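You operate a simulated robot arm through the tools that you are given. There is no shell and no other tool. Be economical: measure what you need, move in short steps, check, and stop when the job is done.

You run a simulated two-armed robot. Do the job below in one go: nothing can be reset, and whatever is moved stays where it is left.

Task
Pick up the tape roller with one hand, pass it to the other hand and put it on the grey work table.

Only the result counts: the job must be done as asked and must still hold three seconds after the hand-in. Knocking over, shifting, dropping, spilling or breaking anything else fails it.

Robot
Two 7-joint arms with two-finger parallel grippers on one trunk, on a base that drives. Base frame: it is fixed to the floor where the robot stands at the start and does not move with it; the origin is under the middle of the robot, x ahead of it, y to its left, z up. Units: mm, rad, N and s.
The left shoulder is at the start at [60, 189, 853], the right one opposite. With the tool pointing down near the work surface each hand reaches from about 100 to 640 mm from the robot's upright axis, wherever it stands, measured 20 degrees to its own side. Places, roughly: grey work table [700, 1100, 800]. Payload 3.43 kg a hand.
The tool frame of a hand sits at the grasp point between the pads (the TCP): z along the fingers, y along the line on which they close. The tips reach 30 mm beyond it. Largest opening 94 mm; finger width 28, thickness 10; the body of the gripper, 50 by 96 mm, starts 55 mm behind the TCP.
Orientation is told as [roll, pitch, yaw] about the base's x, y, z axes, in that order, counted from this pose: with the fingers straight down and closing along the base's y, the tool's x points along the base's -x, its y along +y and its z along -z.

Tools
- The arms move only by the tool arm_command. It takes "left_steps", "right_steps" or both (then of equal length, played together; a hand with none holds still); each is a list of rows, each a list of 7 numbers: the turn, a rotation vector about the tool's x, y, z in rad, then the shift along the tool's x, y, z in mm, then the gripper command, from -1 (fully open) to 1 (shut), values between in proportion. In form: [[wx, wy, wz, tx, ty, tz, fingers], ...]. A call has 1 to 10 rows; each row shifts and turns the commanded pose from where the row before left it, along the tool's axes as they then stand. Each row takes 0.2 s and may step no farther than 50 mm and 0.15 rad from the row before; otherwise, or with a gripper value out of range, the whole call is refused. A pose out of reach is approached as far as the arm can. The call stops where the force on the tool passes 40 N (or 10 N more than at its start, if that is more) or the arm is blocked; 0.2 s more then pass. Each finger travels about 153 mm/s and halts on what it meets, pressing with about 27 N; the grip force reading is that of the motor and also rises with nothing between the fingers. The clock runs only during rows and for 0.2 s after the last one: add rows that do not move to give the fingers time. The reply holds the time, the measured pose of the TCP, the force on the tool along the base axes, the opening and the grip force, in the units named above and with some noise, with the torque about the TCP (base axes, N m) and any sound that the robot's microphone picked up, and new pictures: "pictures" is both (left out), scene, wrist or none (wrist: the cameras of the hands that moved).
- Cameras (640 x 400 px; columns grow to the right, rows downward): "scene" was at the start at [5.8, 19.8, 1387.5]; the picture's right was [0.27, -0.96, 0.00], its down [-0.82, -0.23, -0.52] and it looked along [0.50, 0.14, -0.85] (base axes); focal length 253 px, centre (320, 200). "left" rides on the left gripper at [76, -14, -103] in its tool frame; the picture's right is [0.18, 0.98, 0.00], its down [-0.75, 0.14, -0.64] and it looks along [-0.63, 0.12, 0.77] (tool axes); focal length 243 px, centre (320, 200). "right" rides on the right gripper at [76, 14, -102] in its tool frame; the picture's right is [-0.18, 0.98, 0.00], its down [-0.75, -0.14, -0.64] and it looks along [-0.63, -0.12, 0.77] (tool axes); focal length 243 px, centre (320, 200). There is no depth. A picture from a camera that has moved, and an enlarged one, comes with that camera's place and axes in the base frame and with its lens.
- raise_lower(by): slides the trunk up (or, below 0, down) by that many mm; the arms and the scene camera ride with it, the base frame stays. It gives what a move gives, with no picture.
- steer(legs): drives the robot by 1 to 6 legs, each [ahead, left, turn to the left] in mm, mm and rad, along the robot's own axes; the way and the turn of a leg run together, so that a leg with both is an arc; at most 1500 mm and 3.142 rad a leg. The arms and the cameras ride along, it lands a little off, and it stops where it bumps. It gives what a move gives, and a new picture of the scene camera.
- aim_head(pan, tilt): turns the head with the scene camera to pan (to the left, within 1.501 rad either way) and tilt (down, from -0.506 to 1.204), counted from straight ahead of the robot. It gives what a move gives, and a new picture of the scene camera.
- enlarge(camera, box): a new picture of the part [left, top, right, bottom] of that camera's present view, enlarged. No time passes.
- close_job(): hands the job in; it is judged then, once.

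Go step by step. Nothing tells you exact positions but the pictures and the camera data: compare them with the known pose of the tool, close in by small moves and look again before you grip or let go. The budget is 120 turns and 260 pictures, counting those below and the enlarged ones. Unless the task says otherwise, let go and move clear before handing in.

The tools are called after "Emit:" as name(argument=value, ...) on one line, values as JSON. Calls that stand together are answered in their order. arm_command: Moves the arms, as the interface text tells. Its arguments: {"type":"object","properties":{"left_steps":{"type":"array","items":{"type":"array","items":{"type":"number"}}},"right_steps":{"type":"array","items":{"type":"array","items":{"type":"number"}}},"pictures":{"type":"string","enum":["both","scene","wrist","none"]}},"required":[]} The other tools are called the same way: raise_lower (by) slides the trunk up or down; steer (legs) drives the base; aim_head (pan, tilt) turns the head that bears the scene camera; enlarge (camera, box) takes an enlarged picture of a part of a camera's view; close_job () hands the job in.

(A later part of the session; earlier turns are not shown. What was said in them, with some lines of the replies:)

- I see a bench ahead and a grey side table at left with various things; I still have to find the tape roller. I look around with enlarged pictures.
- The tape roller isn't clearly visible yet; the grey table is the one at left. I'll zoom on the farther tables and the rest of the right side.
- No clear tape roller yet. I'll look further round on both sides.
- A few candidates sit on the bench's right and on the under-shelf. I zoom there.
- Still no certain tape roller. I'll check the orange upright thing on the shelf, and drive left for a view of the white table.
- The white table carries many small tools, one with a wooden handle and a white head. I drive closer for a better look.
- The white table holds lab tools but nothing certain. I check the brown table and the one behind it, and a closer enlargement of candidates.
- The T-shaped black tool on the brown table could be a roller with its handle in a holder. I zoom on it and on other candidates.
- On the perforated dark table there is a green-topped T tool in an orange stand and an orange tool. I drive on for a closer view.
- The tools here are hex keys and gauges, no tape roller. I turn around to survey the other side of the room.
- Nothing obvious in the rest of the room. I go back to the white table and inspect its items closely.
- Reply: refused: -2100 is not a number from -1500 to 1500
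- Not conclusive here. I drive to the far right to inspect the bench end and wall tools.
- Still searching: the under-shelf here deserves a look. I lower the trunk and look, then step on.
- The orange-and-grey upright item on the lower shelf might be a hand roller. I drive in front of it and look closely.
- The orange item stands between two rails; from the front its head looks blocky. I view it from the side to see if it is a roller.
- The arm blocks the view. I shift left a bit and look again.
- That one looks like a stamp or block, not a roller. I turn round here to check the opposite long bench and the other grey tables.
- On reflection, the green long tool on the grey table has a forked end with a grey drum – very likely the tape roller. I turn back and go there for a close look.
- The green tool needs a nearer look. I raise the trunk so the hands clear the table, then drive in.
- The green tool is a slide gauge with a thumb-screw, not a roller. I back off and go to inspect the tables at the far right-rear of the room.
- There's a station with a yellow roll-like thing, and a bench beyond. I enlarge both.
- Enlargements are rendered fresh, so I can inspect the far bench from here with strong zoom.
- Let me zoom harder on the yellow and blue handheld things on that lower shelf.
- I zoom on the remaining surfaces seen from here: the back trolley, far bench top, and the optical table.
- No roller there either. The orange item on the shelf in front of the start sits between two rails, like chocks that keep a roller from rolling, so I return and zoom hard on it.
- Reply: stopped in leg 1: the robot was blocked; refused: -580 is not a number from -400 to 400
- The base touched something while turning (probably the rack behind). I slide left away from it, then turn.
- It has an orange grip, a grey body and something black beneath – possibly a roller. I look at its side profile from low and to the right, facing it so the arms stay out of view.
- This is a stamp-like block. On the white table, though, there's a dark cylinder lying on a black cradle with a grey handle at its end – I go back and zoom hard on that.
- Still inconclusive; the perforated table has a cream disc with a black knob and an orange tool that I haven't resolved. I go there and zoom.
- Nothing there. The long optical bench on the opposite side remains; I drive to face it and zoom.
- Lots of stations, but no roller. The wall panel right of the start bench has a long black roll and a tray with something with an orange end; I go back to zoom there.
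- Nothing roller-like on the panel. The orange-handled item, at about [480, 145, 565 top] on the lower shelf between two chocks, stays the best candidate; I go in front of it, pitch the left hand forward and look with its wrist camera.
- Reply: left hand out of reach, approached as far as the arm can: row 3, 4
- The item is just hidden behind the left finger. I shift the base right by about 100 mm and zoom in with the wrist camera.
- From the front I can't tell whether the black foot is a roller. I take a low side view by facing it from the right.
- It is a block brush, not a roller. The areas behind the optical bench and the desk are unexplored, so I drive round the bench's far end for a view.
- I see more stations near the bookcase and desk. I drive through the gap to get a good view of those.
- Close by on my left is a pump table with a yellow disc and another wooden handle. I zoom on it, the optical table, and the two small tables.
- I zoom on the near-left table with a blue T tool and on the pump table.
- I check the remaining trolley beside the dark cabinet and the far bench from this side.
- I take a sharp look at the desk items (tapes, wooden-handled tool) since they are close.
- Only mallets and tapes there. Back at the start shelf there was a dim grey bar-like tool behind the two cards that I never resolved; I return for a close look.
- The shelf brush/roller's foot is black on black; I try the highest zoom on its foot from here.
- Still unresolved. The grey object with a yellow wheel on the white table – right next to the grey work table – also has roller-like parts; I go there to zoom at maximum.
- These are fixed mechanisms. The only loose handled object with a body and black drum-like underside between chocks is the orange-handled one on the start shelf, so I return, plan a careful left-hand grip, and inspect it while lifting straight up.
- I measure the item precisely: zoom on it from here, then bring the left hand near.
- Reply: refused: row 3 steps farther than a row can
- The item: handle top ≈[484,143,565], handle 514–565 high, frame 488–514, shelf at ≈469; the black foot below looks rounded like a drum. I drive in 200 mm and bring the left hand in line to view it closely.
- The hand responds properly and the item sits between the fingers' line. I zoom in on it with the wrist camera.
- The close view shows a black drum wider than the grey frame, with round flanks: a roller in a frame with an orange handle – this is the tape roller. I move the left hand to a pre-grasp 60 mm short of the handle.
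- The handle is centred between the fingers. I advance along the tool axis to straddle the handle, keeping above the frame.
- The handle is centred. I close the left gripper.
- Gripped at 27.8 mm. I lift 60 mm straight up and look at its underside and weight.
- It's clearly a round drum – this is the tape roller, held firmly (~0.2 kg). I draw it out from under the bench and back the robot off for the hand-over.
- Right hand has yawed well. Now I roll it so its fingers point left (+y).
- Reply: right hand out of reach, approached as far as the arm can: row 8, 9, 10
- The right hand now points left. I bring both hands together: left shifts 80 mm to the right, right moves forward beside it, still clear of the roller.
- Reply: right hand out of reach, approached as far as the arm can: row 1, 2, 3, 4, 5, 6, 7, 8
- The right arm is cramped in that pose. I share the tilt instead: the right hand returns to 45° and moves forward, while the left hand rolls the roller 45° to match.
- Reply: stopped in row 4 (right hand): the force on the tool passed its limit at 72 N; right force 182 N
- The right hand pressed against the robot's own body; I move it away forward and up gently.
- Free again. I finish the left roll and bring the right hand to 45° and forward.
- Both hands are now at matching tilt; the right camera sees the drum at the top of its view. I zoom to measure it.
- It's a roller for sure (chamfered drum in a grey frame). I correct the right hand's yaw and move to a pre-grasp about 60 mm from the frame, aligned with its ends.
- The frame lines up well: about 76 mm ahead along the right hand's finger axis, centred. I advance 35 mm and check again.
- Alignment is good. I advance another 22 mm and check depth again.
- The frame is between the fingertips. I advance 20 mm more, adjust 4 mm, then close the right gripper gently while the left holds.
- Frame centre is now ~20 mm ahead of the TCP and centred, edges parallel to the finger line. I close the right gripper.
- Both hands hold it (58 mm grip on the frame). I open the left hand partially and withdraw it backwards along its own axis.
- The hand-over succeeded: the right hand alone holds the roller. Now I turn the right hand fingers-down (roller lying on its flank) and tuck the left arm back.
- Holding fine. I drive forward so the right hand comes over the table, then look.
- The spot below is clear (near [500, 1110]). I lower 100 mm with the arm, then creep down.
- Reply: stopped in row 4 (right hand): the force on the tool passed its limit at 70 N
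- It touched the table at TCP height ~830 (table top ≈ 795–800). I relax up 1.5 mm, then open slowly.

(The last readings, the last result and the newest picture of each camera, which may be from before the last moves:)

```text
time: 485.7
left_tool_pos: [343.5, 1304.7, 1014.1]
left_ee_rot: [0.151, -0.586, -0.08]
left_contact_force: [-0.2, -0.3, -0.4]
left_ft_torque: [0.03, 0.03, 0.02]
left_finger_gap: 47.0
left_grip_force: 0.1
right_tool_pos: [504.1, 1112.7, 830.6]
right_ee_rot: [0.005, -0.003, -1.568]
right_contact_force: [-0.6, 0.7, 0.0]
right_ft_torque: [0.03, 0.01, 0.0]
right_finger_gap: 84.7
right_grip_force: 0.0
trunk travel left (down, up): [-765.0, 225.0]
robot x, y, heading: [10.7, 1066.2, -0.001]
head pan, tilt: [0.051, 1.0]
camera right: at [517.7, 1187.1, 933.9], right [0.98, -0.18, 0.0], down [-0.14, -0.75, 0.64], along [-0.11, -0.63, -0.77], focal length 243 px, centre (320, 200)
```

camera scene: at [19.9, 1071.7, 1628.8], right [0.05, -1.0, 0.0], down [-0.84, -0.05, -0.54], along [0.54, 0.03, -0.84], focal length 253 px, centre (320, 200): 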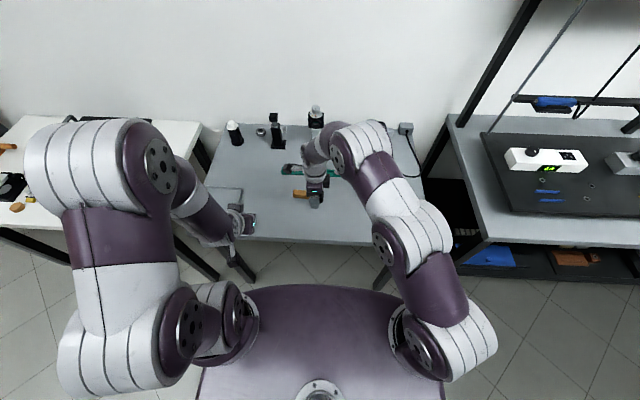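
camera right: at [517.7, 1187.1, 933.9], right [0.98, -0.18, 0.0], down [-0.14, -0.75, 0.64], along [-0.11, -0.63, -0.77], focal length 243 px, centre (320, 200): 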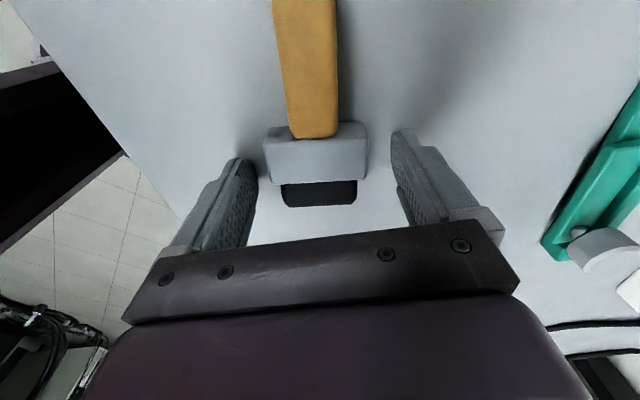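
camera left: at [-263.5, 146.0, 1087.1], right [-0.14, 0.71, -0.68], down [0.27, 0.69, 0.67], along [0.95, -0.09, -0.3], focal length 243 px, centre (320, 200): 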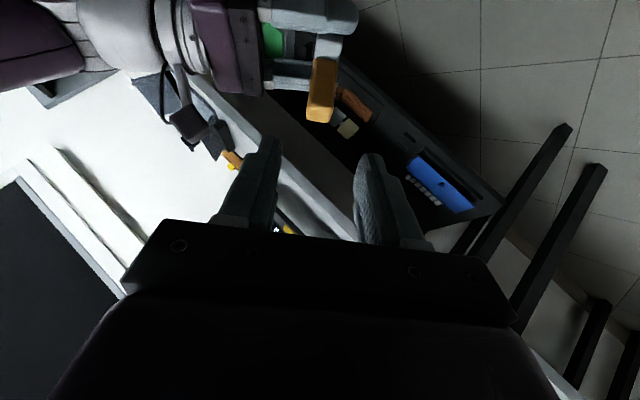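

The roller lies flat on the table, free of the fingers. I lift the hand straight up and back away.

Emit:
arm_command(right_steps=[[0, 0, 0, 0, 0, -20, -0.8], [0, 0, 0, 0, 0, -35, -0.8], [0, 0, 0, 0, 0, -40, -0.8], [0, 0, 0, 0, 0, -40, -0.8]], pictures="wrist")

Emit:
steer(legs=[[-350, 0, 0]])

Emit:
enlarge(camera="scene", box=[200, 40, 440, 190])

```text
time: 486.7
left_tool_pos: [341.4, 1304.7, 1014.8]
left_ee_rot: [0.152, -0.586, -0.08]
left_contact_force: [0.3, 0.4, 0.1]
left_ft_torque: [-0.04, -0.05, -0.02]
left_finger_gap: 47.3
left_grip_force: 0.0
right_tool_pos: [501.1, 1111.5, 966.5]
right_ee_rot: [0.004, -0.002, -1.57]
right_contact_force: [-0.2, 0.1, 0.2]
right_ft_torque: [0.0, -0.01, 0.03]
right_finger_gap: 84.5
right_grip_force: 0.0
trunk travel left (down, up): [-765.0, 225.0]
robot x, y, heading: [13.0, 1065.6, 0.002]
head pan, tilt: [0.051, 1.0]
camera right: at [515.5, 1186.7, 1069.7], right [0.98, -0.18, 0.0], down [-0.14, -0.75, 0.64], along [-0.11, -0.63, -0.77], focal length 243 px, centre (320, 200)
```

right: 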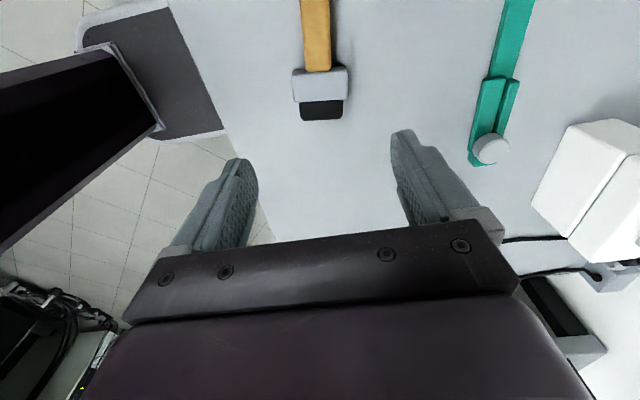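

```text
time: 489.0
left_tool_pos: [-7.2, 1304.1, 1015.3]
left_ee_rot: [0.149, -0.587, -0.078]
left_contact_force: [-0.5, 0.0, 0.5]
left_ft_torque: [-0.02, 0.01, 0.02]
left_finger_gap: 47.2
left_grip_force: 0.0
right_tool_pos: [153.5, 1111.4, 966.4]
right_ee_rot: [0.004, 0.0, -1.564]
right_contact_force: [0.9, 0.5, -0.1]
right_ft_torque: [0.02, -0.02, -0.01]
right_finger_gap: 84.7
right_grip_force: 0.1
trunk travel left (down, up): [-765.0, 225.0]
robot x, y, heading: [-339.4, 1065.4, 0.004]
head pan, tilt: [0.051, 1.0]
camera scene: at [-328.6, 1069.6, 1628.8], right [0.06, -1.0, 0.0], down [-0.84, -0.05, -0.54], along [0.54, 0.03, -0.84], focal length 253 px, centre (320, 200)
```

scene: 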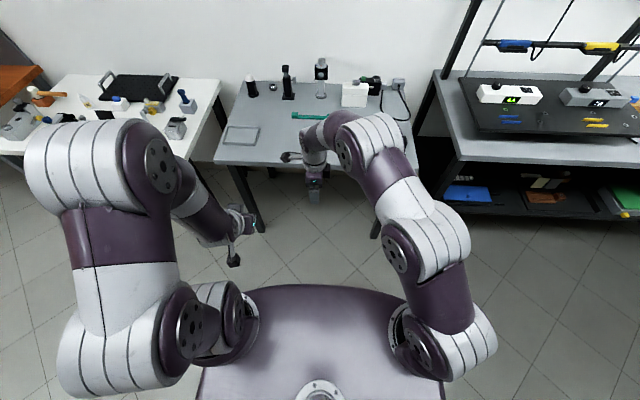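

```text
2.67 times, centred on (320, 115) of scene
camera zoom: at [-328.6, 1069.6, 1628.8], right [0.06, -1.0, 0.0], down [-0.84, -0.05, -0.54], along [0.54, 0.03, -0.84], focal length 675 px, centre (320, 427)
```

zoom: 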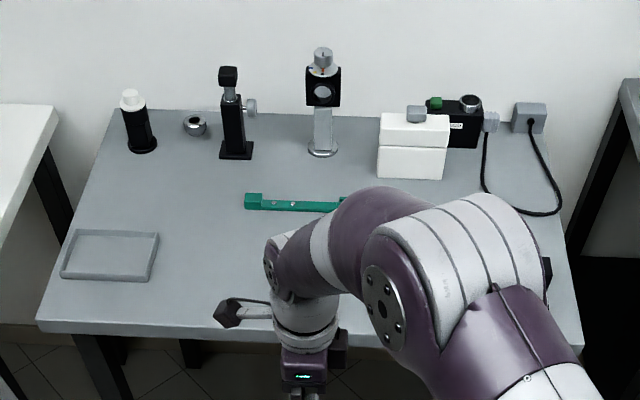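

Everything else on the table looks untouched; the arm hides the roller, so I back up a bit more to confirm it is at rest.

Emit:
steer(legs=[[-100, -300, 0]])

```text
time: 491.1
left_tool_pos: [-103.5, 999.2, 1014.2]
left_ee_rot: [0.15, -0.586, -0.079]
left_contact_force: [-0.2, -0.9, -0.4]
left_ft_torque: [-0.04, -0.02, 0.02]
left_finger_gap: 47.1
left_grip_force: 0.0
right_tool_pos: [55.8, 807.3, 965.3]
right_ee_rot: [0.005, -0.003, -1.569]
right_contact_force: [-0.1, -0.3, 0.0]
right_ft_torque: [0.03, 0.01, 0.0]
right_finger_gap: 84.8
right_grip_force: 0.1
trunk travel left (down, up): [-765.0, 225.0]
robot x, y, heading: [-435.5, 762.3, 0.006]
head pan, tilt: [0.051, 1.0]
camera scene: at [-426.0, 766.0, 1628.8], right [0.06, -1.0, 0.0], down [-0.84, -0.05, -0.54], along [0.54, 0.03, -0.84], focal length 253 px, centre (320, 200)
```

scene: 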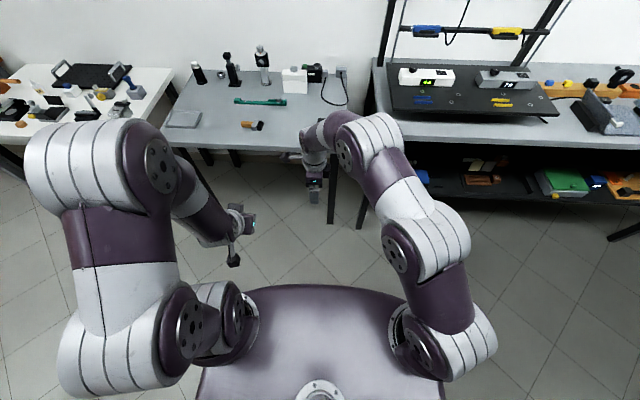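

The tape roller is at rest on the grey work table, both hands are clear, and I hand in.

Emit:
close_job()

```text
The job is handed in.
```

I picked the tape roller up with the left hand, passed it to the right hand and laid it on its side on the grey work table. It was at rest in the last picture, with both hands clear.

- **Which object:** nothing in the room is labelled as the tape roller. I took it to be the orange-handled tool with a grey frame and black drum on the lower shelf. Seen close up, it is clearly a hand roller.
- **A bump on the way:** while searching the room, the base was stopped once while turning near the equipment rack on the far side. I did not see what it touched, and I did not go back to check that nothing there had shifted.
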